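You operate a simulated robot arm through the tools that you are given. There is no shell and no other tool.

Carry out the task below with a simulated robot arm. There is one attempt and no reset: what you move stays moved.

Task
Swap the leaking hose at the clamp port for the green one in park port one.
Fine: air off and vented to nought first; old hose into park port two; air on again; hands off the rail jaws, fingers out from under the edge jaw.

The check looks at the end state, three seconds after you hand in, the way a careful person would. Anything else that was tipped, shoved, dropped, spilled or broken makes it a failure.

Robot
A 7-joint arm with a two-finger parallel gripper, fixed in place. Base frame: the origin is at the foot of the arm, x ahead of it, y to its left, z up. Readings come in m, degrees, newtons and seconds.
With the tool pointing down near the work surface it reaches from about 0.44 to 0.92 m from the base axis. Its first joint turns from -143.0 to 143.0 degrees. Payload 3 kg.
The TCP is the grasp point between the finger pads, 0.03 m short of the fingertips. In the tool frame z runs along the fingers and y along their closing line. The gripper opens to 0.094 m. The fingers are 0.028 m wide and 0.01 m thick; the gripper's body (0.05 by 0.096 m) begins 0.055 m behind the TCP.
Orientation is that of the tool frame in the base frame, as a unit quaternion [x, y, z, w]. With the fingers straight down and closing along the base's y, the tool's x points along the base's -x, its y along +y and its z along -z.

Tools
- The arm moves only by the tool jog_arm. Its argument "targets" is one flat list of numbers, 7 for each row, row after row: the shift along the tool's x, y, z in units of 40 mm (1.0 is 40 mm), then the turn, a rotation vector about the tool's x, y, z in units of 4 degrees (1.0 is 4 degrees), then the finger opening in m, from 0 to 0.094. In form: [x, y, z, ax, ay, az, grip, x, y, z, ax, ay, az, grip, ...]. A call has 1 to 20 rows; each row shifts and turns the commanded pose from where the row before left it, along the tool's axes as they then stand. A call with a number of a shift or a turn outside -1 to 1 is refused whole. Each row takes 0.2 s and may step no farther than 0.05 m and 8.6 degrees from the row before; otherwise, or with a gripper value out of range, the whole call is refused. A pose out of reach is approached as far as the arm can. The call stops where the force on the tool passes 90 N (or 10 N more than at its start, if that is more) or the arm is blocked; 0.2 s more then pass. Each finger travels about 0.072 m/s and halts on what it meets, pressing with about 29 N; the grip force reading is that of the motor and also rises with nothing between the fingers. The clock runs only during rows and for 0.2 s after the last one: add rows that do not move to give the fingers time. It gives the time, the measured TCP pose, the force on the tool (base axes), the opening and the grip force at its end, in the units of the frame above (readings bear some noise), with the torque about the TCP (base axes, N m) and any sound that the robot's microphone picked up, and new pictures: "show" is both (left out), scene, wrist or none.
- Cameras (640 x 400 px; columns grow to the right, rows downward): "scene" is fixed at [0.0543, 0.5056, 1.4548]; the picture's right is [-0.79, -0.62, 0.00], its down [-0.18, 0.23, -0.96] and it looks along [0.59, -0.75, -0.29] (base axes); focal length 354 px, centre (320, 200). "wrist" rides on the gripper at [0.076, 0.014, -0.102] in the tool frame; the picture's right is [-0.18, 0.98, 0.00], its down [-0.75, -0.14, -0.64] and it looks along [-0.63, -0.12, 0.77] (tool axes); focal length 243 px, centre (320, 200). There is no depth. A picture from a camera that has moved, and an enlarged one, comes with that camera's place and axes in the base frame and with its lens. The place of the scene camera against the robot may be out by one fixed shift of up to 0.025 m in any direction.
- zoom(camera, box): a new picture of the part [left, top, right, bottom] of that camera's present view, enlarged. No time passes.
- sign_off(): hands the job in; it is judged then, once.

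Nothing tells you positions but the pictures and the camera data. Unless the task says otherwise, let go and move clear before handing in.

The tools are called after "Request:" as name(argument=value, ...) on one line, values as JSON. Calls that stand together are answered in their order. jog_arm: Moves the arm, as the interface text tells. Its arguments: {"type":"object","properties":{"targets":{"type":"array","items":{"type":"number"}},"show":{"type":"string","enum":["both","scene","wrist","none"]}},"required":["targets"]} The other tools are called the same way: zoom (camera, box) takes an enlarged picture of a part of a camera's view; sign_off () hands the job in.

At the start:

```text
clock: 0.0
position: [0.4314, -0.3389, 1.2658]
tool_rot: [-0.001, 1.0, 0.0, 0.0]
wrist_force: [0.2, -0.5, -0.4]
moment: [-0.01, 0.0, -0.01]
opening: 0.0937
gripper_force: 0.1
```

scene: 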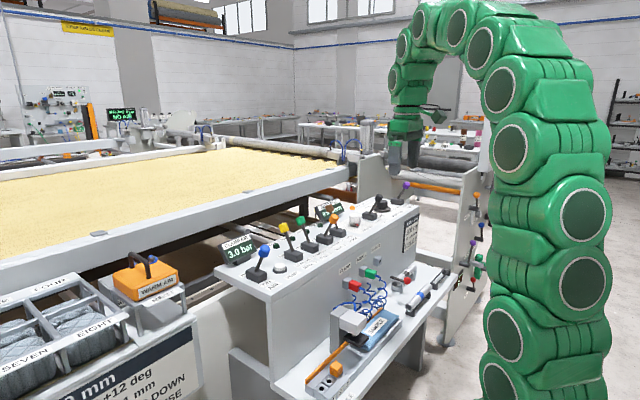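
wrist: 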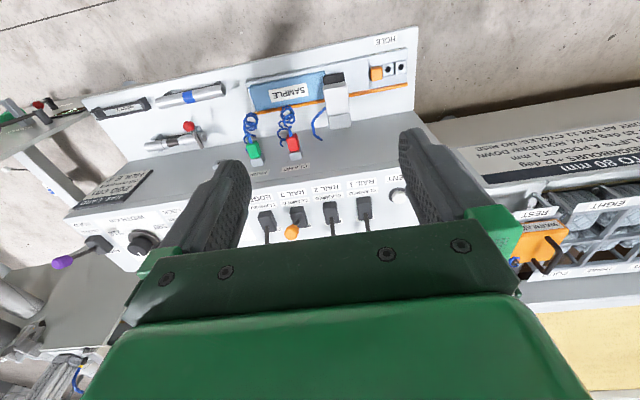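

I see a control desk with levers on top, a sloping front with hose ports, and a lower shelf with a sample and clamp. I'll take enlarged pictures before moving anything.

Request:
zoom(camera="scene", box=[210, 180, 430, 317])

Request:
zoom(camera="scene", box=[290, 250, 470, 400])

Request:
zoom(camera="wrist", box=[60, 20, 440, 257])

Request:
zoom(camera="wrist", box=[220, 40, 420, 165])

Request:
zoom(camera="wrist", box=[230, 160, 430, 285])

```text
2.91 times, centred on (320, 248) of scene
camera zoom: at [0.0543, 0.5056, 1.4548], right [-0.79, -0.62, 0.0], down [-0.18, 0.23, -0.96], along [0.59, -0.75, -0.29], focal length 1031 px, centre (320, 59)
```

zoom: 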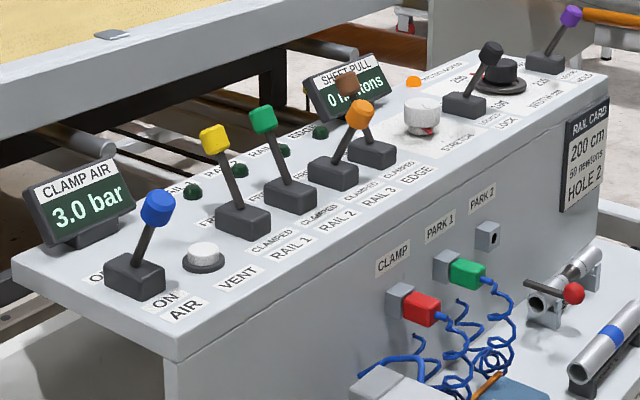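

```text
2.67 times, centred on (380, 325) of scene
camera zoom: at [0.0543, 0.5056, 1.4548], right [-0.79, -0.62, 0.0], down [-0.18, 0.23, -0.96], along [0.59, -0.75, -0.29], focal length 945 px, centre (160, -133)
```

zoom: 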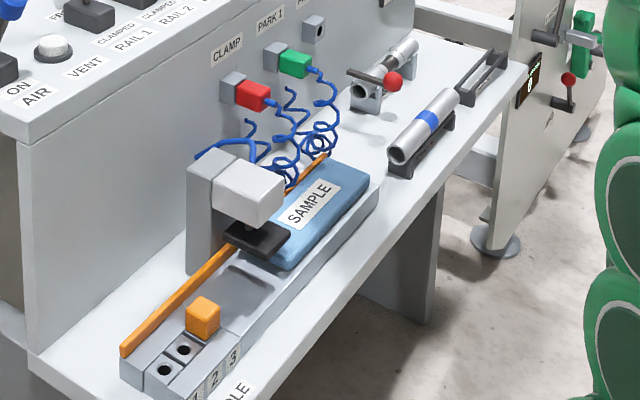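

```text
1.68 times, centred on (250, 138) of wrist
camera zoom: at [0.3561, -0.3247, 1.367], right [0.18, 0.98, 0.0], down [0.75, -0.14, 0.64], along [0.63, -0.12, -0.77], focal length 409 px, centre (438, 304)
```

zoom: 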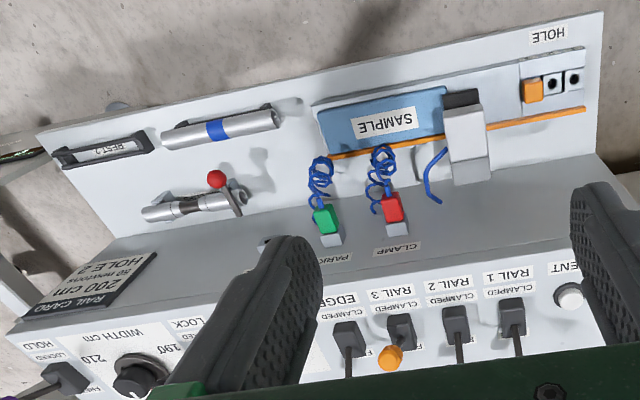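

```text
3.20 times, centred on (320, 102) of wrist
camera zoom: at [0.3561, -0.3247, 1.367], right [0.18, 0.98, 0.0], down [0.75, -0.14, 0.64], along [0.63, -0.12, -0.77], focal length 776 px, centre (320, 512)
```

zoom: 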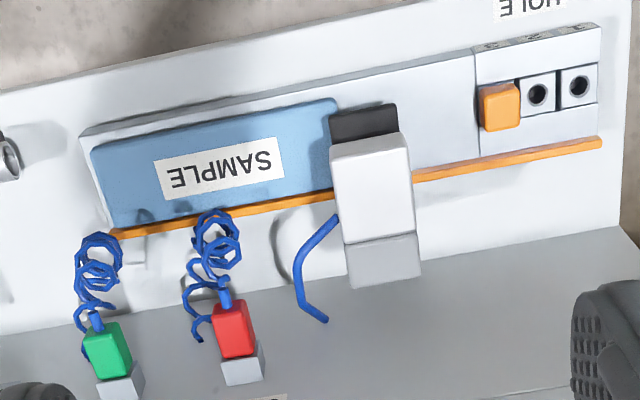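

```text
3.20 times, centred on (330, 222) of wrist
camera zoom: at [0.3561, -0.3247, 1.367], right [0.18, 0.98, 0.0], down [0.75, -0.14, 0.64], along [0.63, -0.12, -0.77], focal length 776 px, centre (288, 128)
```

zoom: 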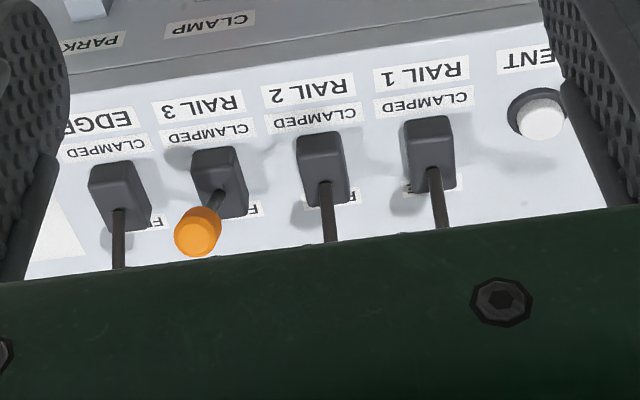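

The desk top looks to be about z 0.89–0.92, with the front face towards the robot and the AIR lever leaning to the front (ON). I'll slide the camera left at this safe height to measure from two views.

Request:
jog_arm(targets=[0, 1, 0, 0, 0, 0, 0.094, 0, 1, 0, 0, 0, 0, 0.094, 0, 1, 0, 0, 0, 0, 0.094, 0, 1, 0, 0, 0, 0, 0.094, 0, 0, 0, 0, 0, 0, 0.094], show="both")

```text
clock: 1.2
position: [0.433, -0.1792, 1.265]
tool_rot: [0.0, 1.0, 0.0, 0.0]
wrist_force: [0.5, -0.4, 0.6]
moment: [0.0, -0.01, -0.01]
opening: 0.0939
gripper_force: 0.0
camera wrist: at [0.3563, -0.1647, 1.3665], right [0.18, 0.98, 0.0], down [0.75, -0.14, 0.64], along [0.63, -0.12, -0.77], focal length 243 px, centre (320, 200)
```

scene: 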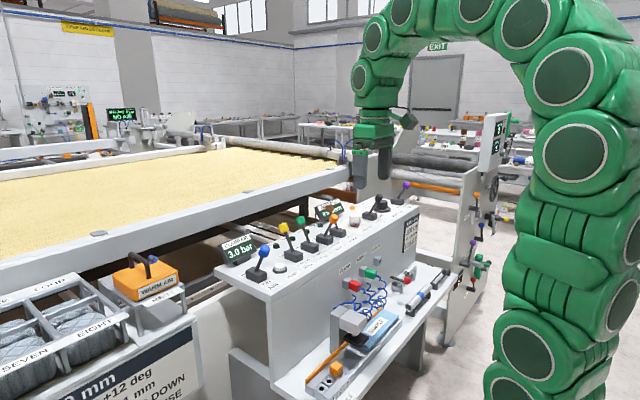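
wrist: 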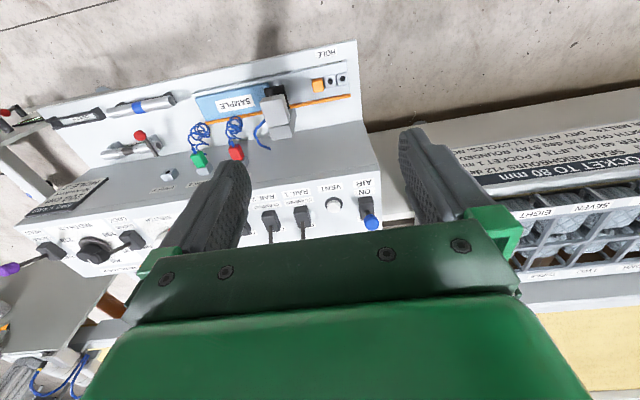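

The camera slid 0.16 m, and VENT, the AIR lever and both hoses are visible again. I'll enlarge this view to measure them.

Request:
zoom(camera="wrist", box=[240, 140, 400, 240])

Request:
zoom(camera="wrist", box=[130, 80, 290, 180])

Request:
zoom(camera="scene", box=[330, 235, 430, 297])

Request:
zoom(camera="scene", box=[210, 220, 310, 282])

Request:
zoom(camera="scene", box=[280, 190, 380, 252])

Request:
zoom(camera="scene", box=[20, 70, 180, 170])

```text
4.00 times, centred on (320, 190) of wrist
camera zoom: at [0.3563, -0.1647, 1.3665], right [0.18, 0.98, 0.0], down [0.75, -0.14, 0.64], along [0.63, -0.12, -0.77], focal length 970 px, centre (320, 240)
```

zoom: 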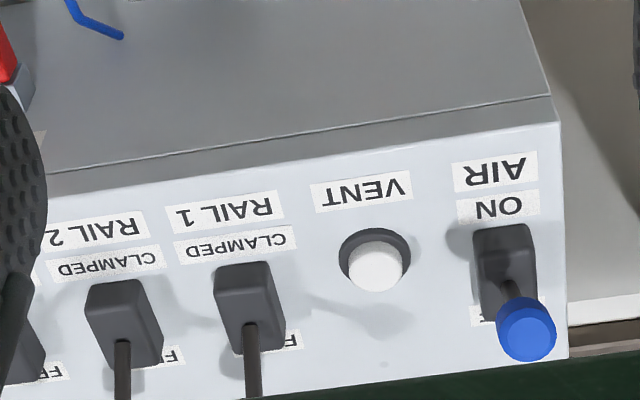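

```text
4.00 times, centred on (210, 130) of wrist
camera zoom: at [0.3563, -0.1647, 1.3665], right [0.18, 0.98, 0.0], down [0.75, -0.14, 0.64], along [0.63, -0.12, -0.77], focal length 970 px, centre (760, 480)
```

zoom: 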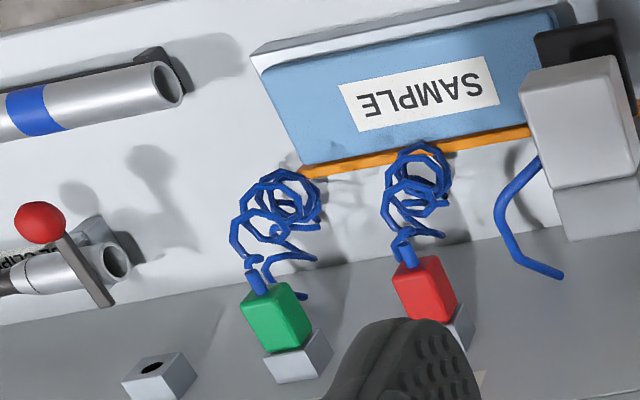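

```text
6.40 times, centred on (380, 266) of scene
camera zoom: at [0.0543, 0.5056, 1.4548], right [-0.79, -0.62, 0.0], down [-0.18, 0.23, -0.96], along [0.59, -0.75, -0.29], focal length 2268 px, centre (-64, -222)
```

zoom: 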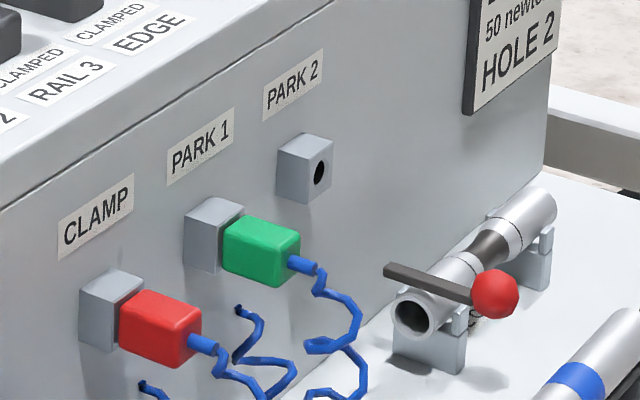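

```text
6.40 times, centred on (260, 251) of scene
camera zoom: at [0.0543, 0.5056, 1.4548], right [-0.79, -0.62, 0.0], down [-0.18, 0.23, -0.96], along [0.59, -0.75, -0.29], focal length 2268 px, centre (704, -126)
```

zoom: 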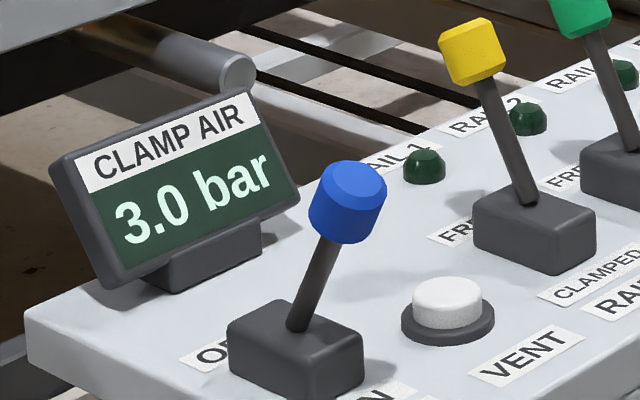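

```text
6.40 times, centred on (330, 221) of scene
camera zoom: at [0.0543, 0.5056, 1.4548], right [-0.79, -0.62, 0.0], down [-0.18, 0.23, -0.96], along [0.59, -0.75, -0.29], focal length 2268 px, centre (256, 66)
```

zoom: 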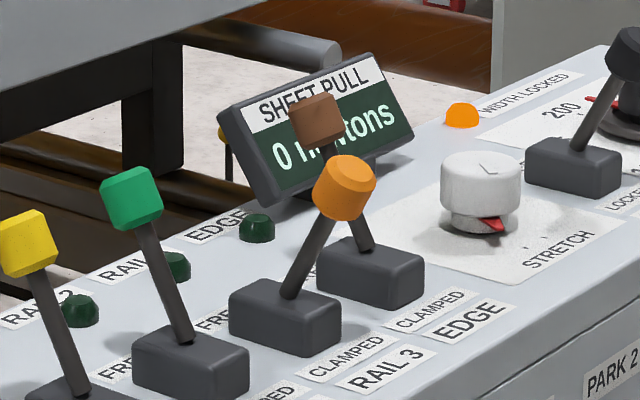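

```text
4.00 times, centred on (100, 120) of scene
camera zoom: at [0.0543, 0.5056, 1.4548], right [-0.79, -0.62, 0.0], down [-0.18, 0.23, -0.96], along [0.59, -0.75, -0.29], focal length 1418 px, centre (1200, 520)
```

zoom: 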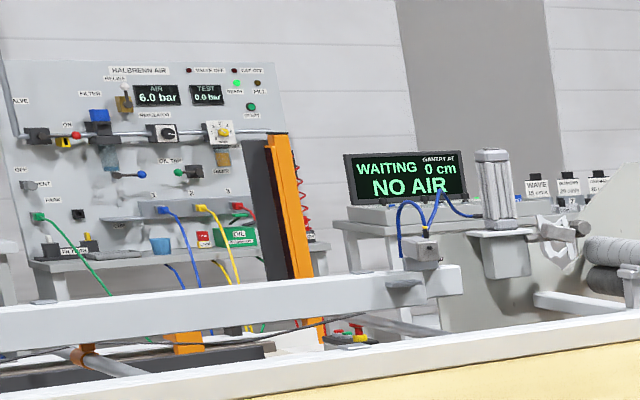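

The front edge of the desk runs parallel to y at x≈0.67. I put the AIR knob near [0.737, -0.124, 1.00], VENT near [0.756, -0.203, 0.911] and the red plug near [0.62, -0.45, 0.76]. Next I'll move above the AIR knob and look closely.

Request:
jog_arm(targets=[-0.95, 0.172, 0.4, 0, 0, 0, 0.07, -0.95, 0.172, 0.4, 0, 0, 0, 0.07, -0.95, 0.172, 0.4, 0, 0, 0, 0.07, -0.95, 0.172, 0.4, 0, 0, 0, 0.07, -0.95, 0.172, 0.4, 0, 0, 0, 0.07, -0.95, 0.172, 0.4, 0, 0, 0, 0.07, -0.95, 0.172, 0.4, 0, 0, 0, 0.07, -0.9, 0.172, 0.4, 0, 0, 0, 0.07, 0, 0, 0, 0, 0, 0, 0.07], show="both")

```text
clock: 3.2
position: [0.734, -0.1233, 1.1372]
tool_rot: [0.0, 1.0, 0.0, -0.001]
wrist_force: [-0.1, 0.3, -0.1]
moment: [0.01, 0.02, 0.01]
opening: 0.0699
gripper_force: 0.1
camera wrist: at [0.6568, -0.109, 1.2399], right [0.18, 0.98, 0.0], down [0.75, -0.14, 0.64], along [0.63, -0.12, -0.77], focal length 243 px, centre (320, 200)
```

scene: 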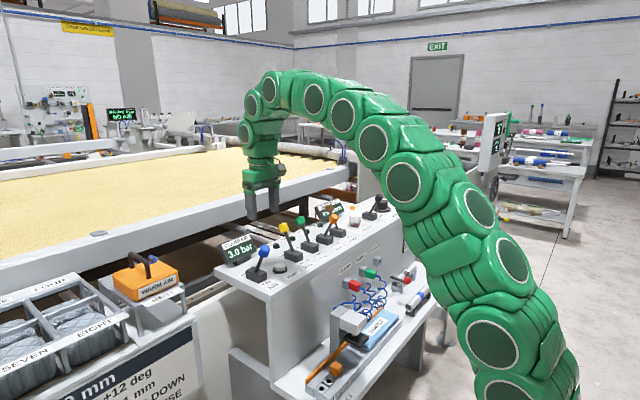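
wrist: 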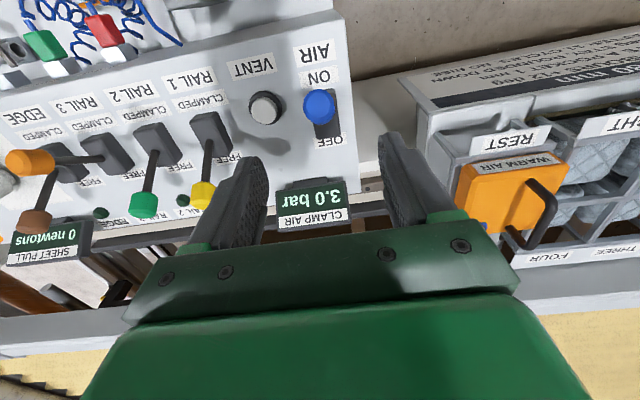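

The knob shows directly ahead of the fingers, and triangulation puts it at [0.737, -0.1245, 1.002]. OFF is on the far (+x) side, so I'll lower the fingers around the knob and close on it.

Request:
jog_arm(targets=[-0.07, -0.03, 0.85, 0, 0, 0, 0.07, 0, 0, 0.85, 0, 0, 0, 0.07, 0, 0, 0.85, 0, 0, 0, 0.07, 0, 0, 0.85, 0, 0, 0, 0.07, 0, 0, 0, 0, 0, 0, 0.07], show="both")

```text
clock: 4.4
position: [0.7382, -0.1242, 0.9993]
tool_rot: [0.0, 1.0, 0.0, 0.0]
wrist_force: [-0.1, -0.1, 0.5]
moment: [0.0, 0.0, 0.0]
opening: 0.0698
gripper_force: 0.1
camera wrist: at [0.6611, -0.1108, 1.1004], right [0.18, 0.98, 0.0], down [0.75, -0.14, 0.64], along [0.63, -0.12, -0.77], focal length 243 px, centre (320, 200)
```

scene: 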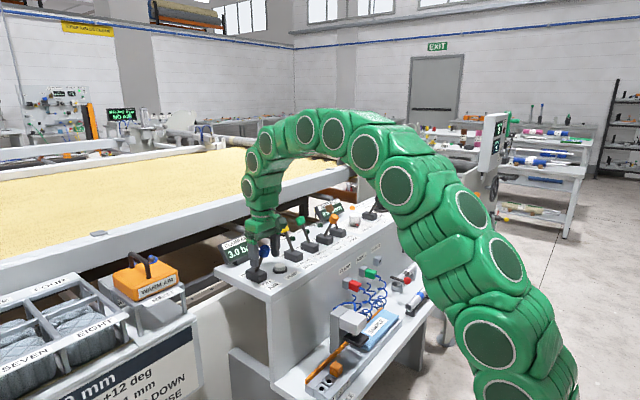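
wrist: 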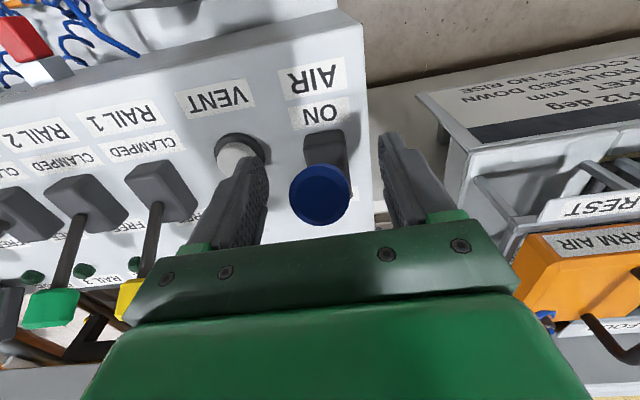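

The fingers straddle the blue knob with room on both sides. I'll close on it now.

Request:
jog_arm(targets=[0, 0, 0, 0, 0, 0, 0.02, 0, 0, 0, 0, 0, 0, 0.02, 0, 0, 0, 0, 0, 0, 0.02], show="wrist")

```text
clock: 5.2
position: [0.7378, -0.1247, 0.9993]
tool_rot: [0.001, 1.0, 0.0, 0.0]
wrist_force: [0.1, 2.7, -2.5]
moment: [-0.02, 0.12, -0.02]
opening: 0.0305
gripper_force: 44.8
camera wrist: at [0.6611, -0.1107, 1.1007], right [0.18, 0.98, 0.0], down [0.75, -0.14, 0.64], along [0.63, -0.12, -0.77], focal length 243 px, centre (320, 200)
```

wrist: 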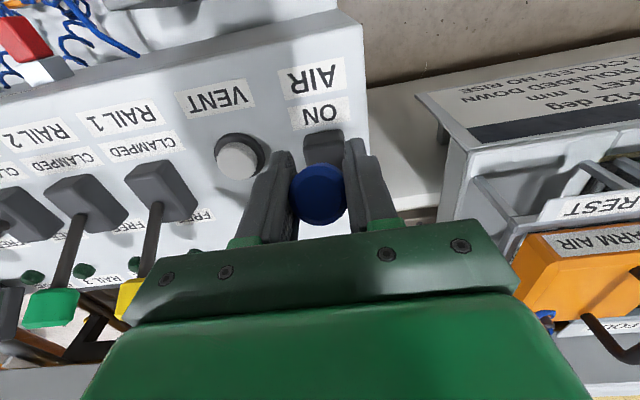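

The knob is held at 0.0305 m opening. I'll carry the lever in an arc towards OFF (+x).

Request:
jog_arm(targets=[-0.21, 0, -0.06, 0, 0, 0, 0.02, -0.21, 0, -0.04, 0, 0, 0, 0.02, -0.21, 0, -0.03, 0, 0, 0, 0.02, -0.21, 0, -0.01, 0, 0, 0, 0.02, -0.21, 0, 0.01, 0, 0, 0, 0.02, -0.21, 0, 0.03, 0, 0, 0, 0.02, -0.21, 0, 0.04, 0, 0, 0, 0.02, 0, 0, 0, 0, 0, 0, 0.02], show="both")

```text
clock: 7.0
position: [0.7964, -0.1245, 1.0044]
tool_rot: [0.0, 1.0, 0.001, 0.001]
wrist_force: [-13.6, 15.1, 15.9]
moment: [-0.11, 1.36, 0.05]
opening: 0.0298
gripper_force: 44.8
camera wrist: at [0.7201, -0.1108, 1.1058], right [0.18, 0.98, 0.0], down [0.75, -0.14, 0.64], along [0.63, -0.12, -0.77], focal length 243 px, centre (320, 200)
```

scene: 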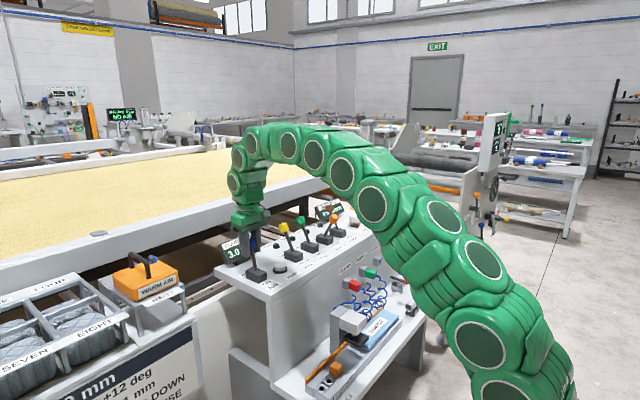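
wrist: 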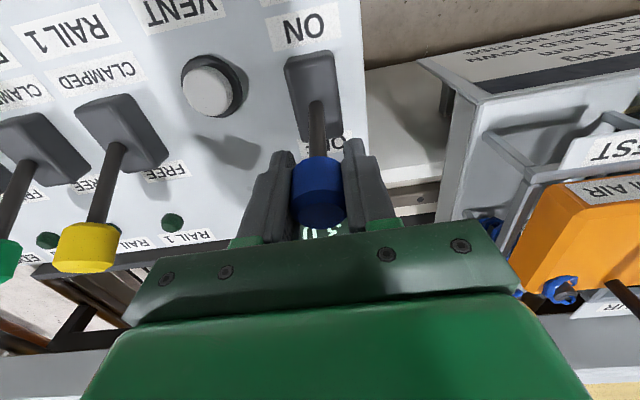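

The lever now leans to the OFF side like the other levers set back, with about 14 N of resistance. I'll nudge it a little more to confirm it's at its stop.

Request:
jog_arm(targets=[-0.06, 0, 0.03, 0, 0, 0, 0.02, -0.06, 0, 0.03, 0, 0, 0, 0.02, 0, 0, 0, 0, 0, 0, 0.02], show="both")

Request:
zoom(camera="scene", box=[200, 210, 320, 285])

```text
clock: 7.8
position: [0.8009, -0.1239, 1.0031]
tool_rot: [0.0, 1.0, 0.0, 0.001]
wrist_force: [-5.0, 10.7, 27.6]
moment: [0.07, 1.04, -0.05]
opening: 0.0299
gripper_force: 44.6
camera wrist: at [0.7249, -0.1106, 1.1036], right [0.18, 0.98, 0.0], down [0.75, -0.14, 0.64], along [0.63, -0.12, -0.77], focal length 243 px, centre (320, 200)
```

scene: 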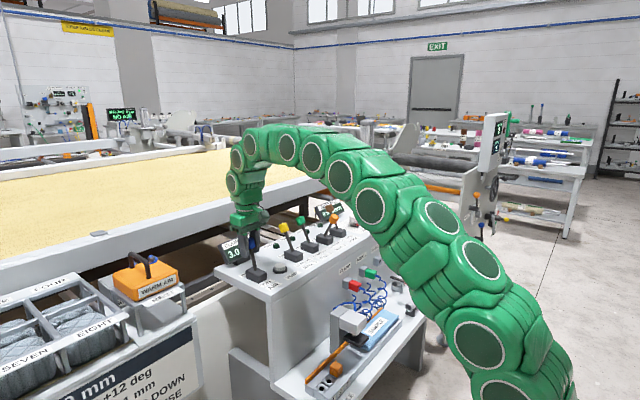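
wrist: 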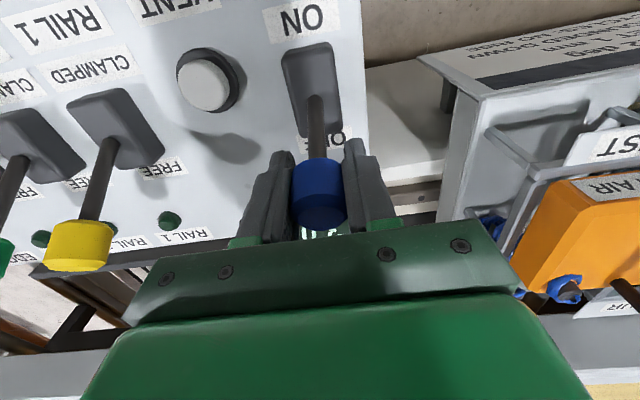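

```text
5.33 times, centred on (260, 248) of scene
camera zoom: at [0.0543, 0.5056, 1.4548], right [-0.79, -0.62, 0.0], down [-0.18, 0.23, -0.96], along [0.59, -0.75, -0.29], focal length 1890 px, centre (640, -53)
```

zoom: 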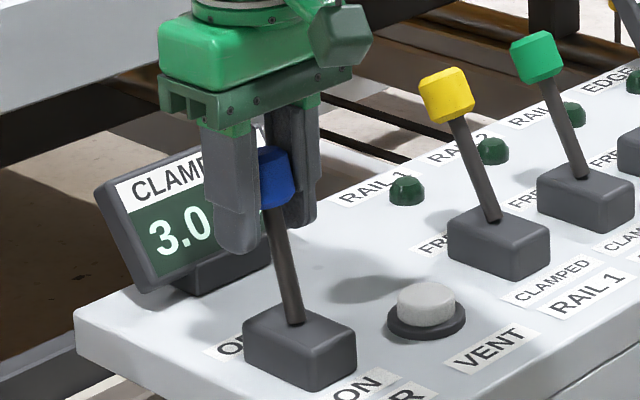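

Compared with the yellow lever (FREE), the blue one still needs about 19 mm more travel, and the upward force says I was pressing down slightly. I'll raise a little and keep going to x≈0.82.

Request:
jog_arm(targets=[-0.1, 0, -0.08, 0, 0, 0, 0.02, -0.12, 0, 0, 0, 0, 0, 0.02, -0.12, 0, 0.03, 0, 0, 0, 0.02, -0.12, 0, 0.05, 0, 0, 0, 0.02, 0, 0, 0, 0, 0, 0, 0.02], show="both")

Request:
zoom(camera="scene", box=[200, 210, 320, 285])

```text
clock: 9.0
position: [0.8206, -0.125, 1.0012]
tool_rot: [0.0, 1.0, 0.0, 0.001]
wrist_force: [-15.3, 12.5, -7.1]
moment: [-0.01, 0.82, 0.0]
opening: 0.0304
gripper_force: 45.0
camera wrist: at [0.7433, -0.1107, 1.1027], right [0.18, 0.98, 0.0], down [0.75, -0.14, 0.64], along [0.63, -0.12, -0.77], focal length 243 px, centre (320, 200)
```

scene: 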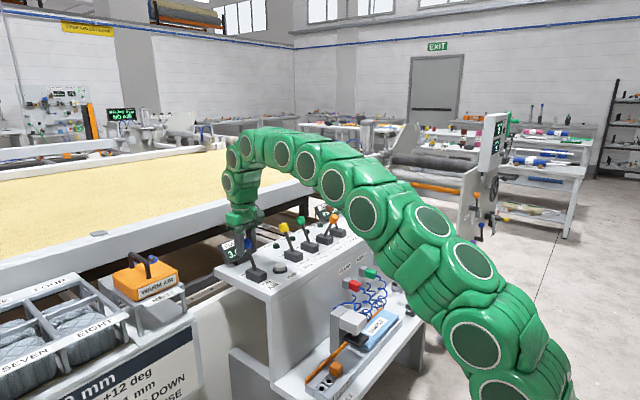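
wrist: 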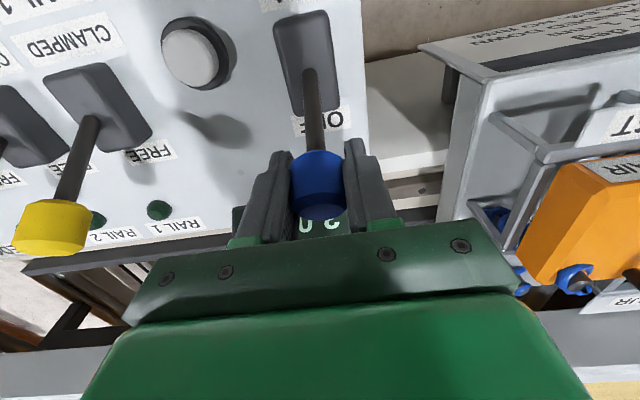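

```text
5.33 times, centred on (260, 248) of scene
camera zoom: at [0.0543, 0.5056, 1.4548], right [-0.79, -0.62, 0.0], down [-0.18, 0.23, -0.96], along [0.59, -0.75, -0.29], focal length 1890 px, centre (640, -53)
```

zoom: 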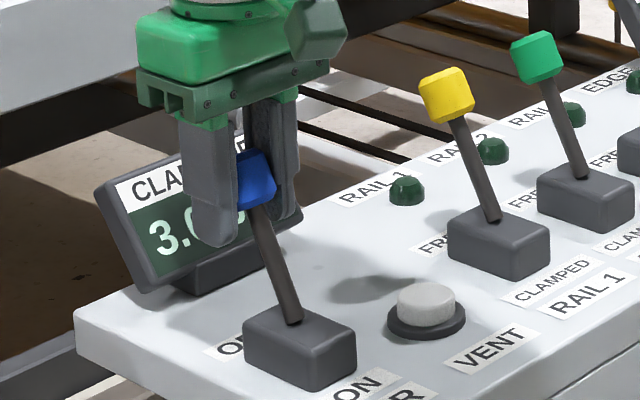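

It's nearly at the same lean as the yellow lever. I'll go a few millimetres further.

Request:
jog_arm(targets=[-0.09, 0, 0.03, 0, 0, 0, 0.02, -0.09, 0, 0.04, 0, 0, 0, 0.02, 0, 0, 0, 0, 0, 0, 0.02], show="wrist")

Request:
zoom(camera="scene", box=[200, 210, 320, 285])

```text
clock: 9.8
position: [0.8251, -0.1257, 0.9987]
tool_rot: [0.0, 1.0, 0.0, 0.0]
wrist_force: [-63.7, 14.3, 29.1]
moment: [0.11, 0.64, -0.02]
opening: 0.031
gripper_force: 44.4
camera wrist: at [0.749, -0.1106, 1.1009], right [0.18, 0.98, 0.0], down [0.75, -0.14, 0.64], along [0.63, -0.12, -0.77], focal length 243 px, centre (320, 200)
```

wrist: 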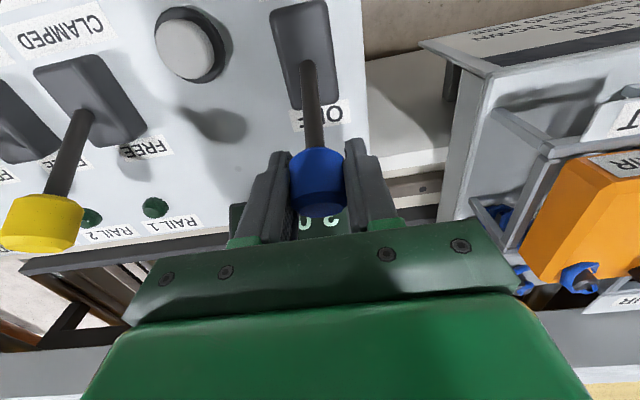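

```text
5.33 times, centred on (260, 248) of scene
camera zoom: at [0.0543, 0.5056, 1.4548], right [-0.79, -0.62, 0.0], down [-0.18, 0.23, -0.96], along [0.59, -0.75, -0.29], focal length 1890 px, centre (640, -53)
```

zoom: 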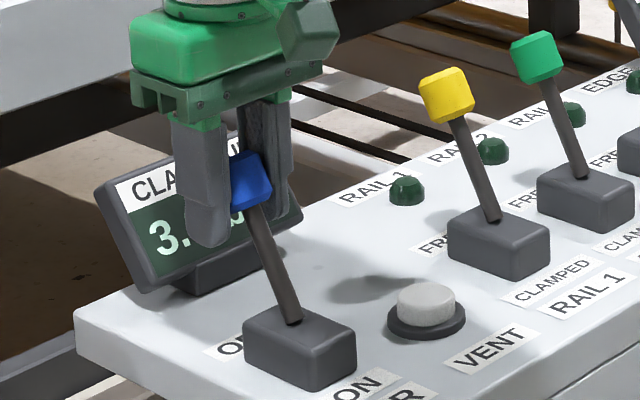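

The force jumped to 64 N, so the lever is at its OFF stop. I'll ease off, open the fingers, lift clear and check that it stays there.

Request:
jog_arm(targets=[0.1, 0, -0.05, 0, 0, 0, 0.02, 0, 0, 0, 0, 0, 0, 0.06, 0, 0, 0, 0, 0, 0, 0.06, 0, 0, -0.8, 0, 0, 0, 0.06, 0, 0, -0.8, 0, 0, 0, 0.06, 0, 0, -0.8, 0, 0, 0, 0.06, 0.9, 0, -0.3, 0, 0, 0, 0.06, 0.9, 0, 0, 0, 0, 0, 0.06], show="both")

Request:
zoom(camera="scene", box=[200, 210, 320, 285])

```text
clock: 11.6
position: [0.7489, -0.123, 1.1092]
tool_rot: [0.0, 1.0, 0.0, -0.001]
wrist_force: [-0.4, 0.0, 0.1]
moment: [0.0, 0.0, 0.04]
opening: 0.06
gripper_force: 0.0
camera wrist: at [0.6738, -0.109, 1.2113], right [0.18, 0.98, 0.0], down [0.75, -0.14, 0.64], along [0.63, -0.12, -0.77], focal length 243 px, centre (320, 200)
```

scene: 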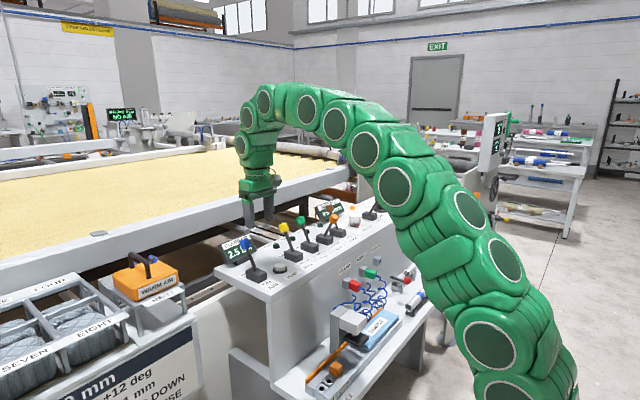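
wrist: 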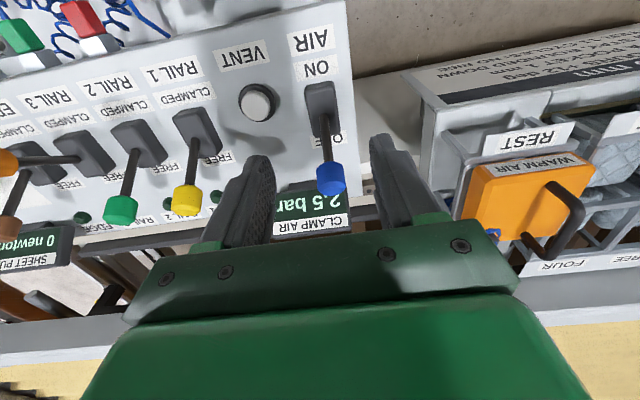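

```text
5.33 times, centred on (260, 248) of scene
camera zoom: at [0.0543, 0.5056, 1.4548], right [-0.79, -0.62, 0.0], down [-0.18, 0.23, -0.96], along [0.59, -0.75, -0.29], focal length 1890 px, centre (640, -53)
```

zoom: 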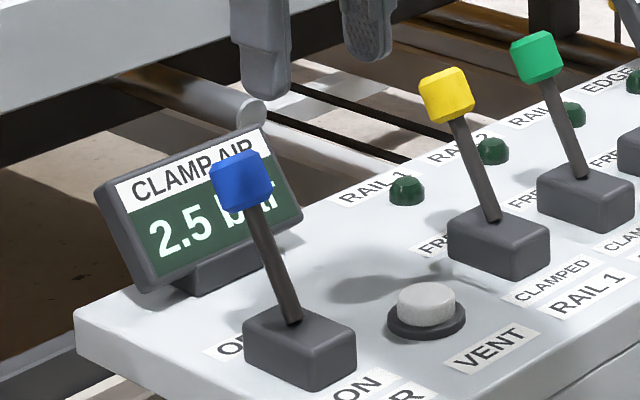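

The lever stays OFF and the gauge has dropped to 2.5 bar through the leak. Next I'll close the fingers and come down over the VENT button at [0.757, -0.202, 0.911].

Request:
jog_arm(targets=[-0.1, -0.98, 0, 0, 0, 0, 0.0, -0.1, -0.98, 0, 0, 0, 0, 0.0, 0, 0, 0.9, 0, 0, 0, 0.0, 0, 0, 0.9, 0, 0, 0, 0.0, 0, 0, 0.9, 0, 0, 0, 0.0, 0, 0, 0.9, 0, 0, 0, 0.0, 0, 0, 0, 0, 0, 0, 0.0], show="both")

Request:
zoom(camera="scene", box=[200, 210, 320, 285])

```text
clock: 13.2
position: [0.7591, -0.2057, 0.9638]
tool_rot: [0.0, 1.0, 0.0, 0.0]
wrist_force: [0.1, 0.4, -0.3]
moment: [0.03, -0.01, 0.01]
opening: 0.0002
gripper_force: 28.6
camera wrist: at [0.683, -0.1908, 1.0661], right [0.18, 0.98, 0.0], down [0.75, -0.14, 0.64], along [0.63, -0.12, -0.77], focal length 243 px, centre (320, 200)
```

scene: 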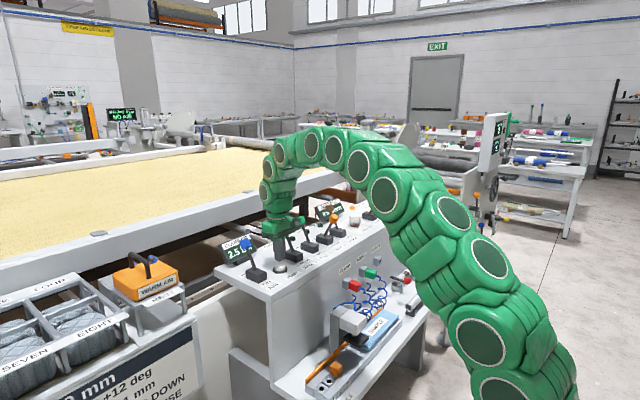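
wrist: 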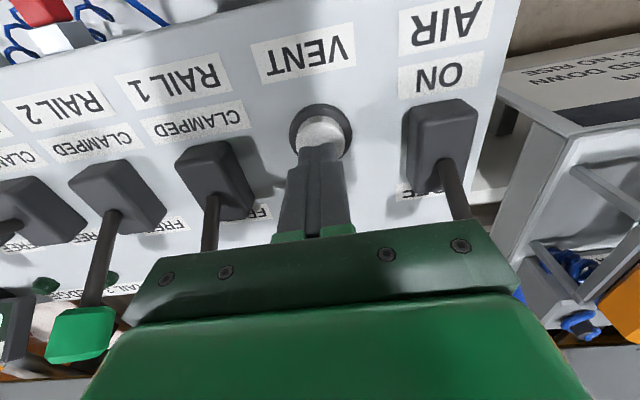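

```text
5.33 times, centred on (260, 248) of scene
camera zoom: at [0.0543, 0.5056, 1.4548], right [-0.79, -0.62, 0.0], down [-0.18, 0.23, -0.96], along [0.59, -0.75, -0.29], focal length 1890 px, centre (640, -53)
```

zoom: 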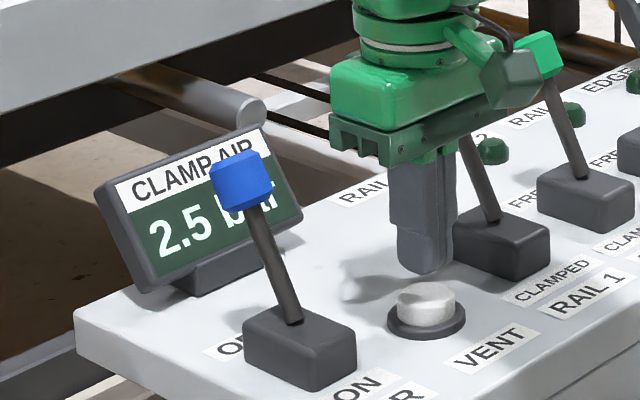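

The closed fingertips are about 23 mm above the button. I'll centre them, press down gently and hold.

Request:
jog_arm(targets=[0.06, 0.07, 0.45, 0, 0, 0, 0.0, 0, 0, 0.12, 0, 0, 0, 0.0, 0, 0, 0.1, 0, 0, 0, 0.0, 0, 0, 0.08, 0, 0, 0, 0.0, 0, 0, 0, 0, 0, 0, 0.0, 0, 0, 0, 0, 0, 0, 0.0], show="wrist")

Request:
zoom(camera="scene", box=[200, 210, 320, 285])

```text
clock: 14.6
position: [0.7574, -0.2017, 0.9362]
tool_rot: [0.0, 1.0, 0.001, 0.002]
wrist_force: [15.5, 10.0, 37.7]
moment: [0.31, -0.39, -0.01]
opening: 0.0
gripper_force: 28.9
heard: click
camera wrist: at [0.6801, -0.1871, 1.0379], right [0.18, 0.98, 0.0], down [0.75, -0.14, 0.64], along [0.63, -0.12, -0.76], focal length 243 px, centre (320, 200)
```

wrist: 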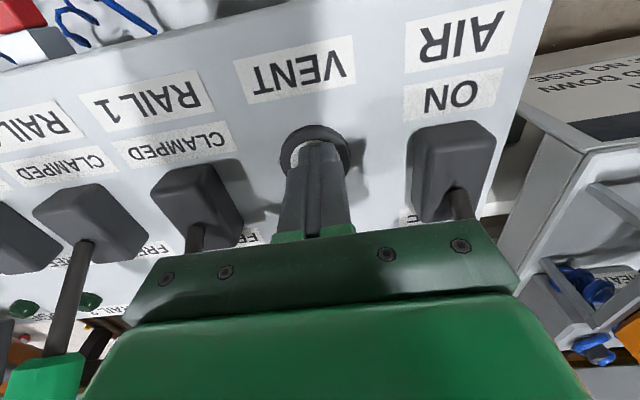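

```text
5.33 times, centred on (260, 248) of scene
camera zoom: at [0.0543, 0.5056, 1.4548], right [-0.79, -0.62, 0.0], down [-0.18, 0.23, -0.96], along [0.59, -0.75, -0.29], focal length 1890 px, centre (640, -53)
```

zoom: 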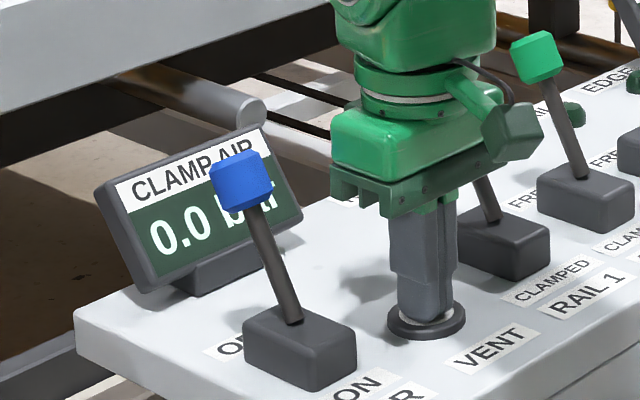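

The gauge reads 0.0 bar, so it is off and vented. I'll lift away and move in front of the hose ports for a close look.

Request:
jog_arm(targets=[0, 0, -0.9, 0, 0, 0, 0.0, 0, 0, -0.9, 0, 0, 0, 0.0, 0, 0, -0.9, 0, 0, 0, 0.0, 0, 0, -0.9, 0, 0, 0, 0.0, 0, 0, -0.9, 0, 0, 0, 0.0, 0, 0, -0.85, 0, 0, 0, 0.0, 0.575, -0.98, 0, 0, 0, 0, 0.06, 0.575, -0.98, 0, 0, 0, 0, 0.06, 0.575, -0.98, 0, 0, 0, 0, 0.06, 0.575, -0.98, 0, 0, 0, 0, 0.06, 0.575, -0.98, 0, 0, 0, 0, 0.06, 0.575, -0.98, 0, 0, 0, 0, 0.06, 0.575, -0.98, 0, 0, 0, 0, 0.06, 0.575, -0.98, 0, 0, 0, 0, 0.06, 0.575, -0.98, 0, 0, 0, 0, 0.06, 0, 0, 0.9, 0, 0, 0, 0.06, 0, 0, 0.9, 0, 0, 0, 0.06, 0, 0, 0.9, 0, 0, 0, 0.06, 0, 0, 0.9, 0, 0, 0, 0.06, 0, 0, 0, 0, 0, 0, 0.06], show="both")

```text
clock: 18.8
position: [0.5476, -0.5533, 0.9998]
tool_rot: [0.0, 1.0, 0.001, 0.0]
wrist_force: [0.0, 0.4, 0.0]
moment: [-0.03, 0.0, 0.02]
opening: 0.0595
gripper_force: 0.0
camera wrist: at [0.4713, -0.5393, 1.1025], right [0.18, 0.98, 0.0], down [0.75, -0.14, 0.64], along [0.63, -0.12, -0.77], focal length 243 px, centre (320, 200)
```

scene: 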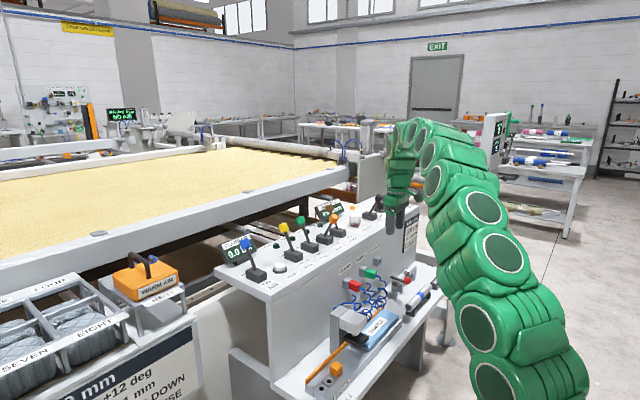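
wrist: 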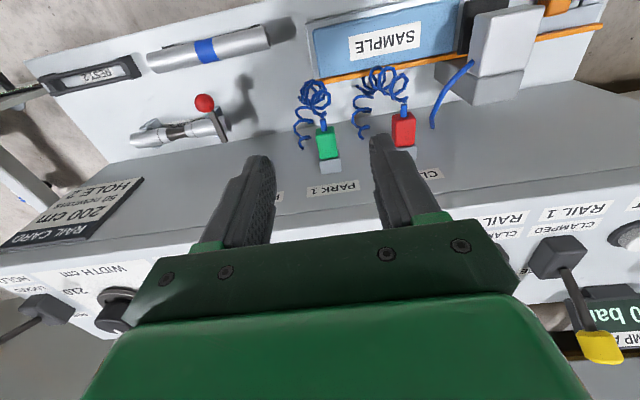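

Request:
zoom(camera="wrist", box=[250, 70, 442, 190])

Request:
zoom(camera="wrist", box=[280, 95, 376, 155])

Request:
zoom(camera="scene", box=[325, 225, 437, 295])

```text
3.33 times, centred on (346, 130) of wrist
camera zoom: at [0.4713, -0.5393, 1.1025], right [0.18, 0.98, 0.0], down [0.75, -0.14, 0.64], along [0.63, -0.12, -0.77], focal length 809 px, centre (233, 433)
```

zoom: 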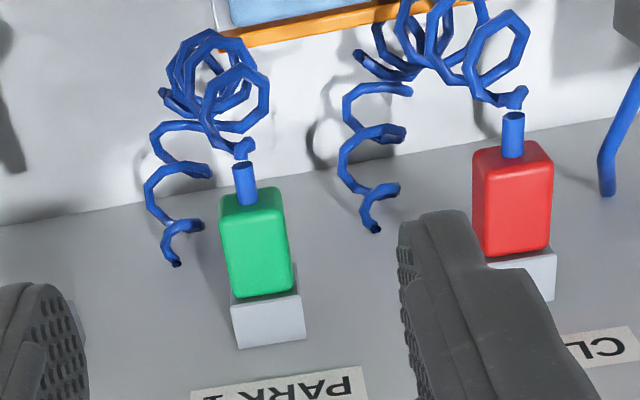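

```text
6.67 times, centred on (328, 125) of wrist
camera zoom: at [0.4713, -0.5393, 1.1025], right [0.18, 0.98, 0.0], down [0.75, -0.14, 0.64], along [0.63, -0.12, -0.77], focal length 1618 px, centre (267, 700)
```

zoom: 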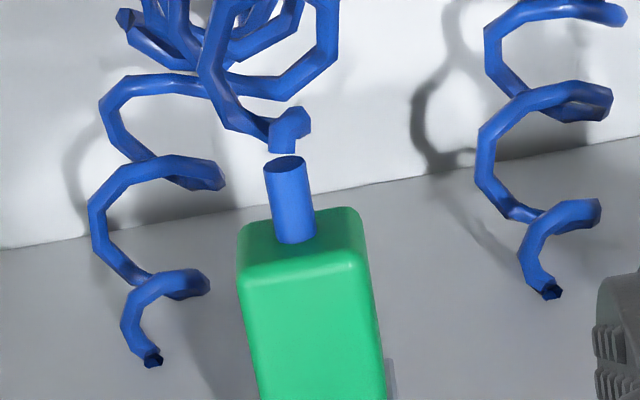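

```text
5.71 times, centred on (381, 260) of scene
camera zoom: at [0.0543, 0.5056, 1.4548], right [-0.79, -0.62, 0.0], down [-0.18, 0.23, -0.96], along [0.59, -0.75, -0.29], focal length 2025 px, centre (-29, -143)
```

zoom: 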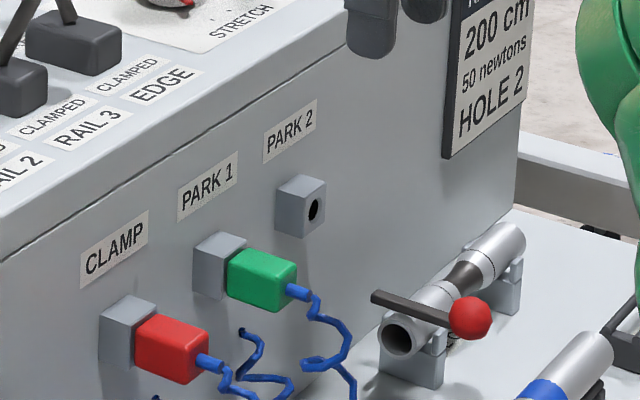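

The plugs are boxes about 26 mm wide: red near [0.638, -0.449, 0.766], green near [0.638, -0.56, 0.766], and PARK 2 free near y≈-0.67. I'll tilt the tool 24° so the fingers point forward and the hand stays clear of the desk edge, then line up on the red plug.

Request:
jog_arm(targets=[0, 0, 0, 0, -1, 0, 0.05, 0, 0, 0, 0, -1, 0, 0.05, 0, 0, 0, 0, -1, 0, 0.05, 0, 0, 0, 0, -1, 0, 0.05, 0, 0, 0, 0, -1, 0, 0.05, 0, 0, 0, 0, -1, 0, 0.05, 0, 0, 0, 0, 0, 0, 0.05], show="both")

Request:
zoom(camera="wrist", box=[150, 60, 470, 260])

```text
clock: 20.4
position: [0.549, -0.5528, 1.0038]
tool_rot: [-0.001, 0.978, 0.0, 0.209]
wrist_force: [0.3, 0.7, 0.0]
moment: [-0.02, 0.01, 0.0]
opening: 0.0498
gripper_force: 0.1
camera wrist: at [0.4372, -0.5388, 1.0655], right [0.17, 0.98, 0.08], down [0.43, -0.14, 0.89], along [0.89, -0.12, -0.44], focal length 243 px, centre (320, 200)
```

scene: 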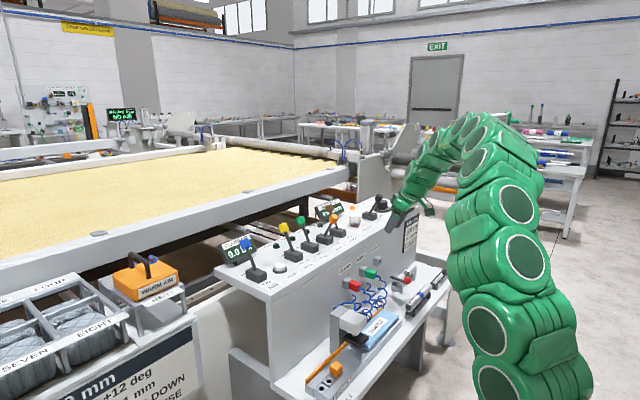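
wrist: 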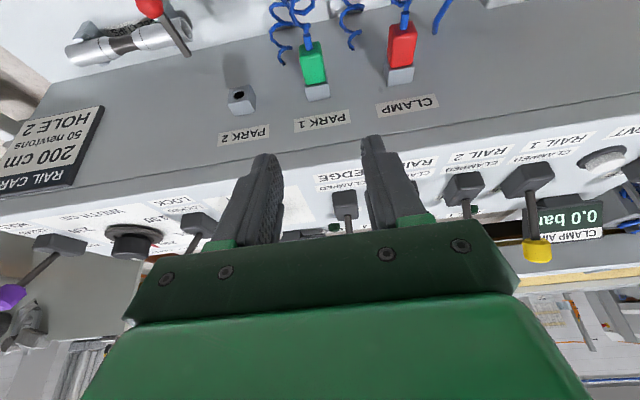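

```text
2.00 times, centred on (310, 160) of wrist
camera zoom: at [0.4372, -0.5388, 1.0655], right [0.17, 0.98, 0.08], down [0.43, -0.14, 0.89], along [0.89, -0.12, -0.44], focal length 485 px, centre (340, 280)
```

zoom: 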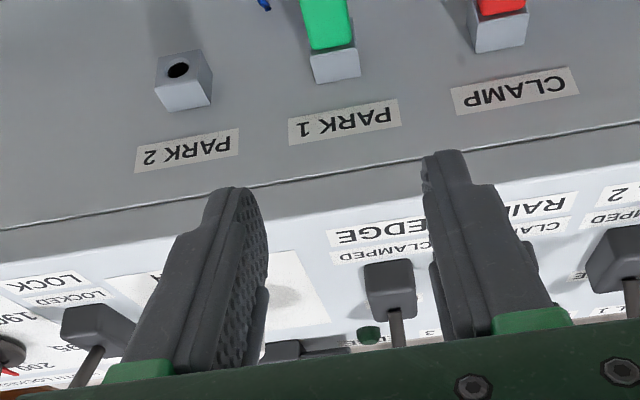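

All three ports are in one view now. I'll enlarge it to measure them precisely.

Request:
zoom(camera="wrist", box=[210, 15, 338, 95])

Request:
zoom(camera="wrist", box=[330, 10, 458, 90])

Request:
zoom(camera="wrist", box=[210, 80, 450, 230])

```text
5.00 times, centred on (274, 55) of wrist
camera zoom: at [0.4372, -0.5388, 1.0655], right [0.17, 0.98, 0.08], down [0.43, -0.14, 0.89], along [0.89, -0.12, -0.44], focal length 1213 px, centre (550, 925)
```

zoom: 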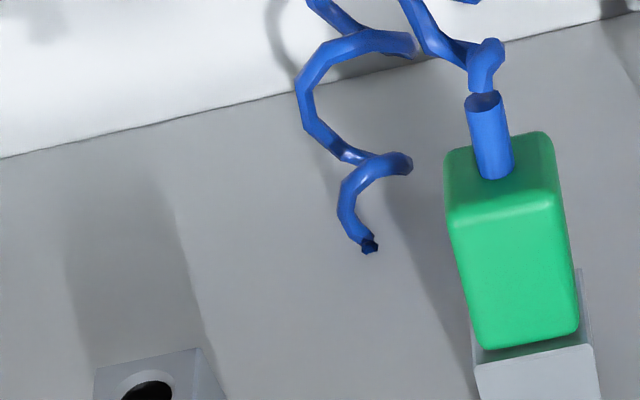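

```text
5.00 times, centred on (394, 50) of wrist
camera zoom: at [0.4372, -0.5388, 1.0655], right [0.17, 0.98, 0.08], down [0.43, -0.14, 0.89], along [0.89, -0.12, -0.44], focal length 1213 px, centre (-50, 950)
```

zoom: 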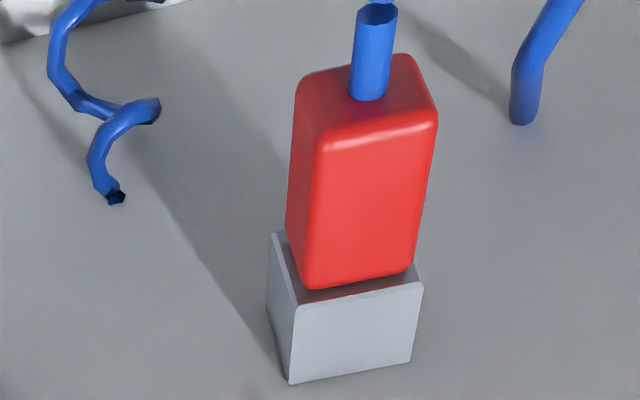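

```text
2.67 times, centred on (330, 155) of wrist
camera zoom: at [0.4372, -0.5388, 1.0655], right [0.17, 0.98, 0.08], down [0.43, -0.14, 0.89], along [0.89, -0.12, -0.44], focal length 647 px, centre (293, 320)
```

zoom: 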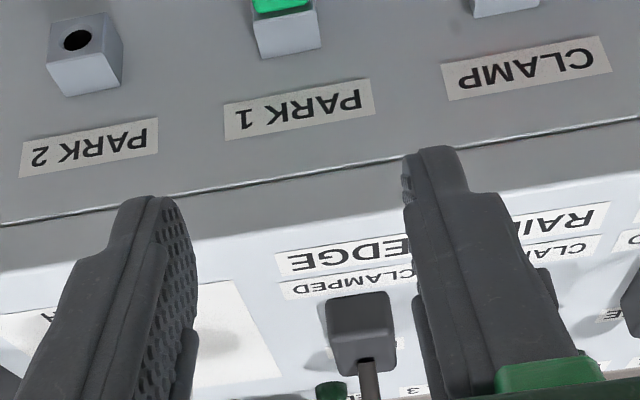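

The CLAMP, PARK 1 and PARK 2 blocks sit in a row at equal height. I'll move to a standoff about 0.1 m above and behind the red plug, along the tilted finger direction.

Request:
jog_arm(targets=[0.157, 0.65, 0.78, 0, 0, 0, 0.05, 0.157, 0.65, 0.78, 0, 0, 0, 0.05, 0.157, 0.65, 0.78, 0, 0, 0, 0.05, 0.157, 0.65, 0.78, 0, 0, 0, 0.05, 0, 0, 0, 0, 0, 0, 0.05], show="both")

Request:
zoom(camera="wrist", box=[240, 50, 400, 150])

Request:
zoom(camera="scene", box=[325, 225, 437, 295])

```text
clock: 21.6
position: [0.5742, -0.4513, 0.8788]
tool_rot: [0.0, 0.978, 0.0, 0.207]
wrist_force: [-0.3, 0.4, 0.5]
moment: [0.03, 0.03, -0.01]
opening: 0.0496
gripper_force: 0.1
camera wrist: at [0.4619, -0.4362, 0.9402], right [0.17, 0.98, 0.07], down [0.43, -0.14, 0.89], along [0.89, -0.12, -0.44], focal length 243 px, centre (320, 200)
```

scene: 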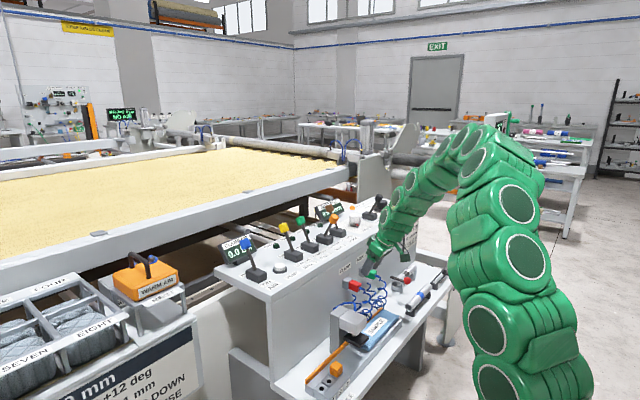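
wrist: 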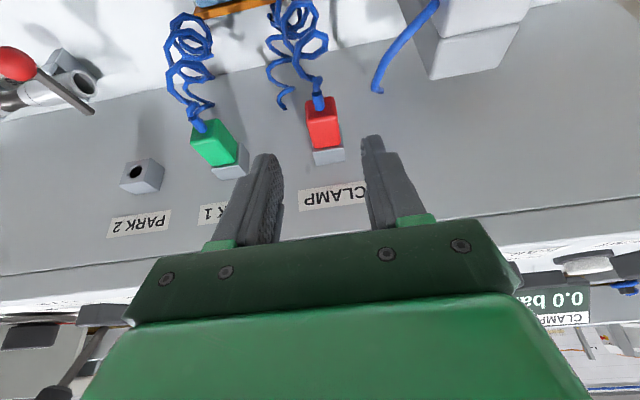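

```text
4.00 times, centred on (320, 100) of wrist
camera zoom: at [0.4619, -0.4362, 0.9402], right [0.17, 0.98, 0.07], down [0.43, -0.14, 0.89], along [0.89, -0.12, -0.44], focal length 970 px, centre (320, 600)
```

zoom: 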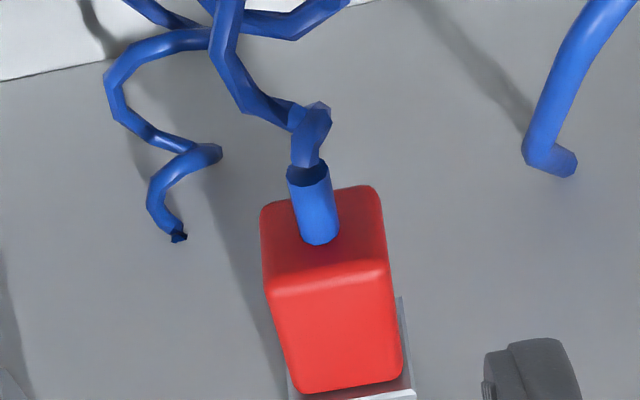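

```text
5.71 times, centred on (381, 260) of scene
camera zoom: at [0.0543, 0.5056, 1.4548], right [-0.79, -0.62, 0.0], down [-0.18, 0.23, -0.96], along [0.59, -0.75, -0.29], focal length 2025 px, centre (-29, -143)
```

zoom: 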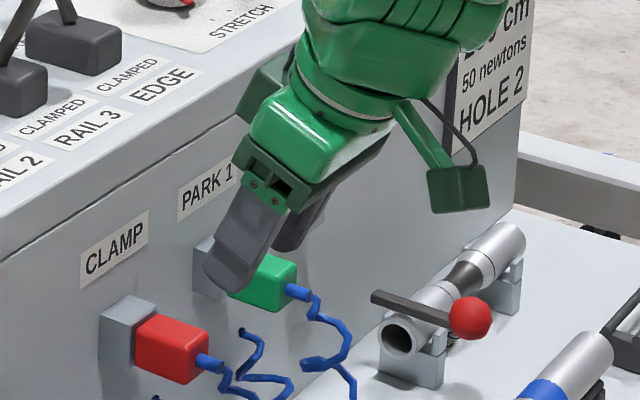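

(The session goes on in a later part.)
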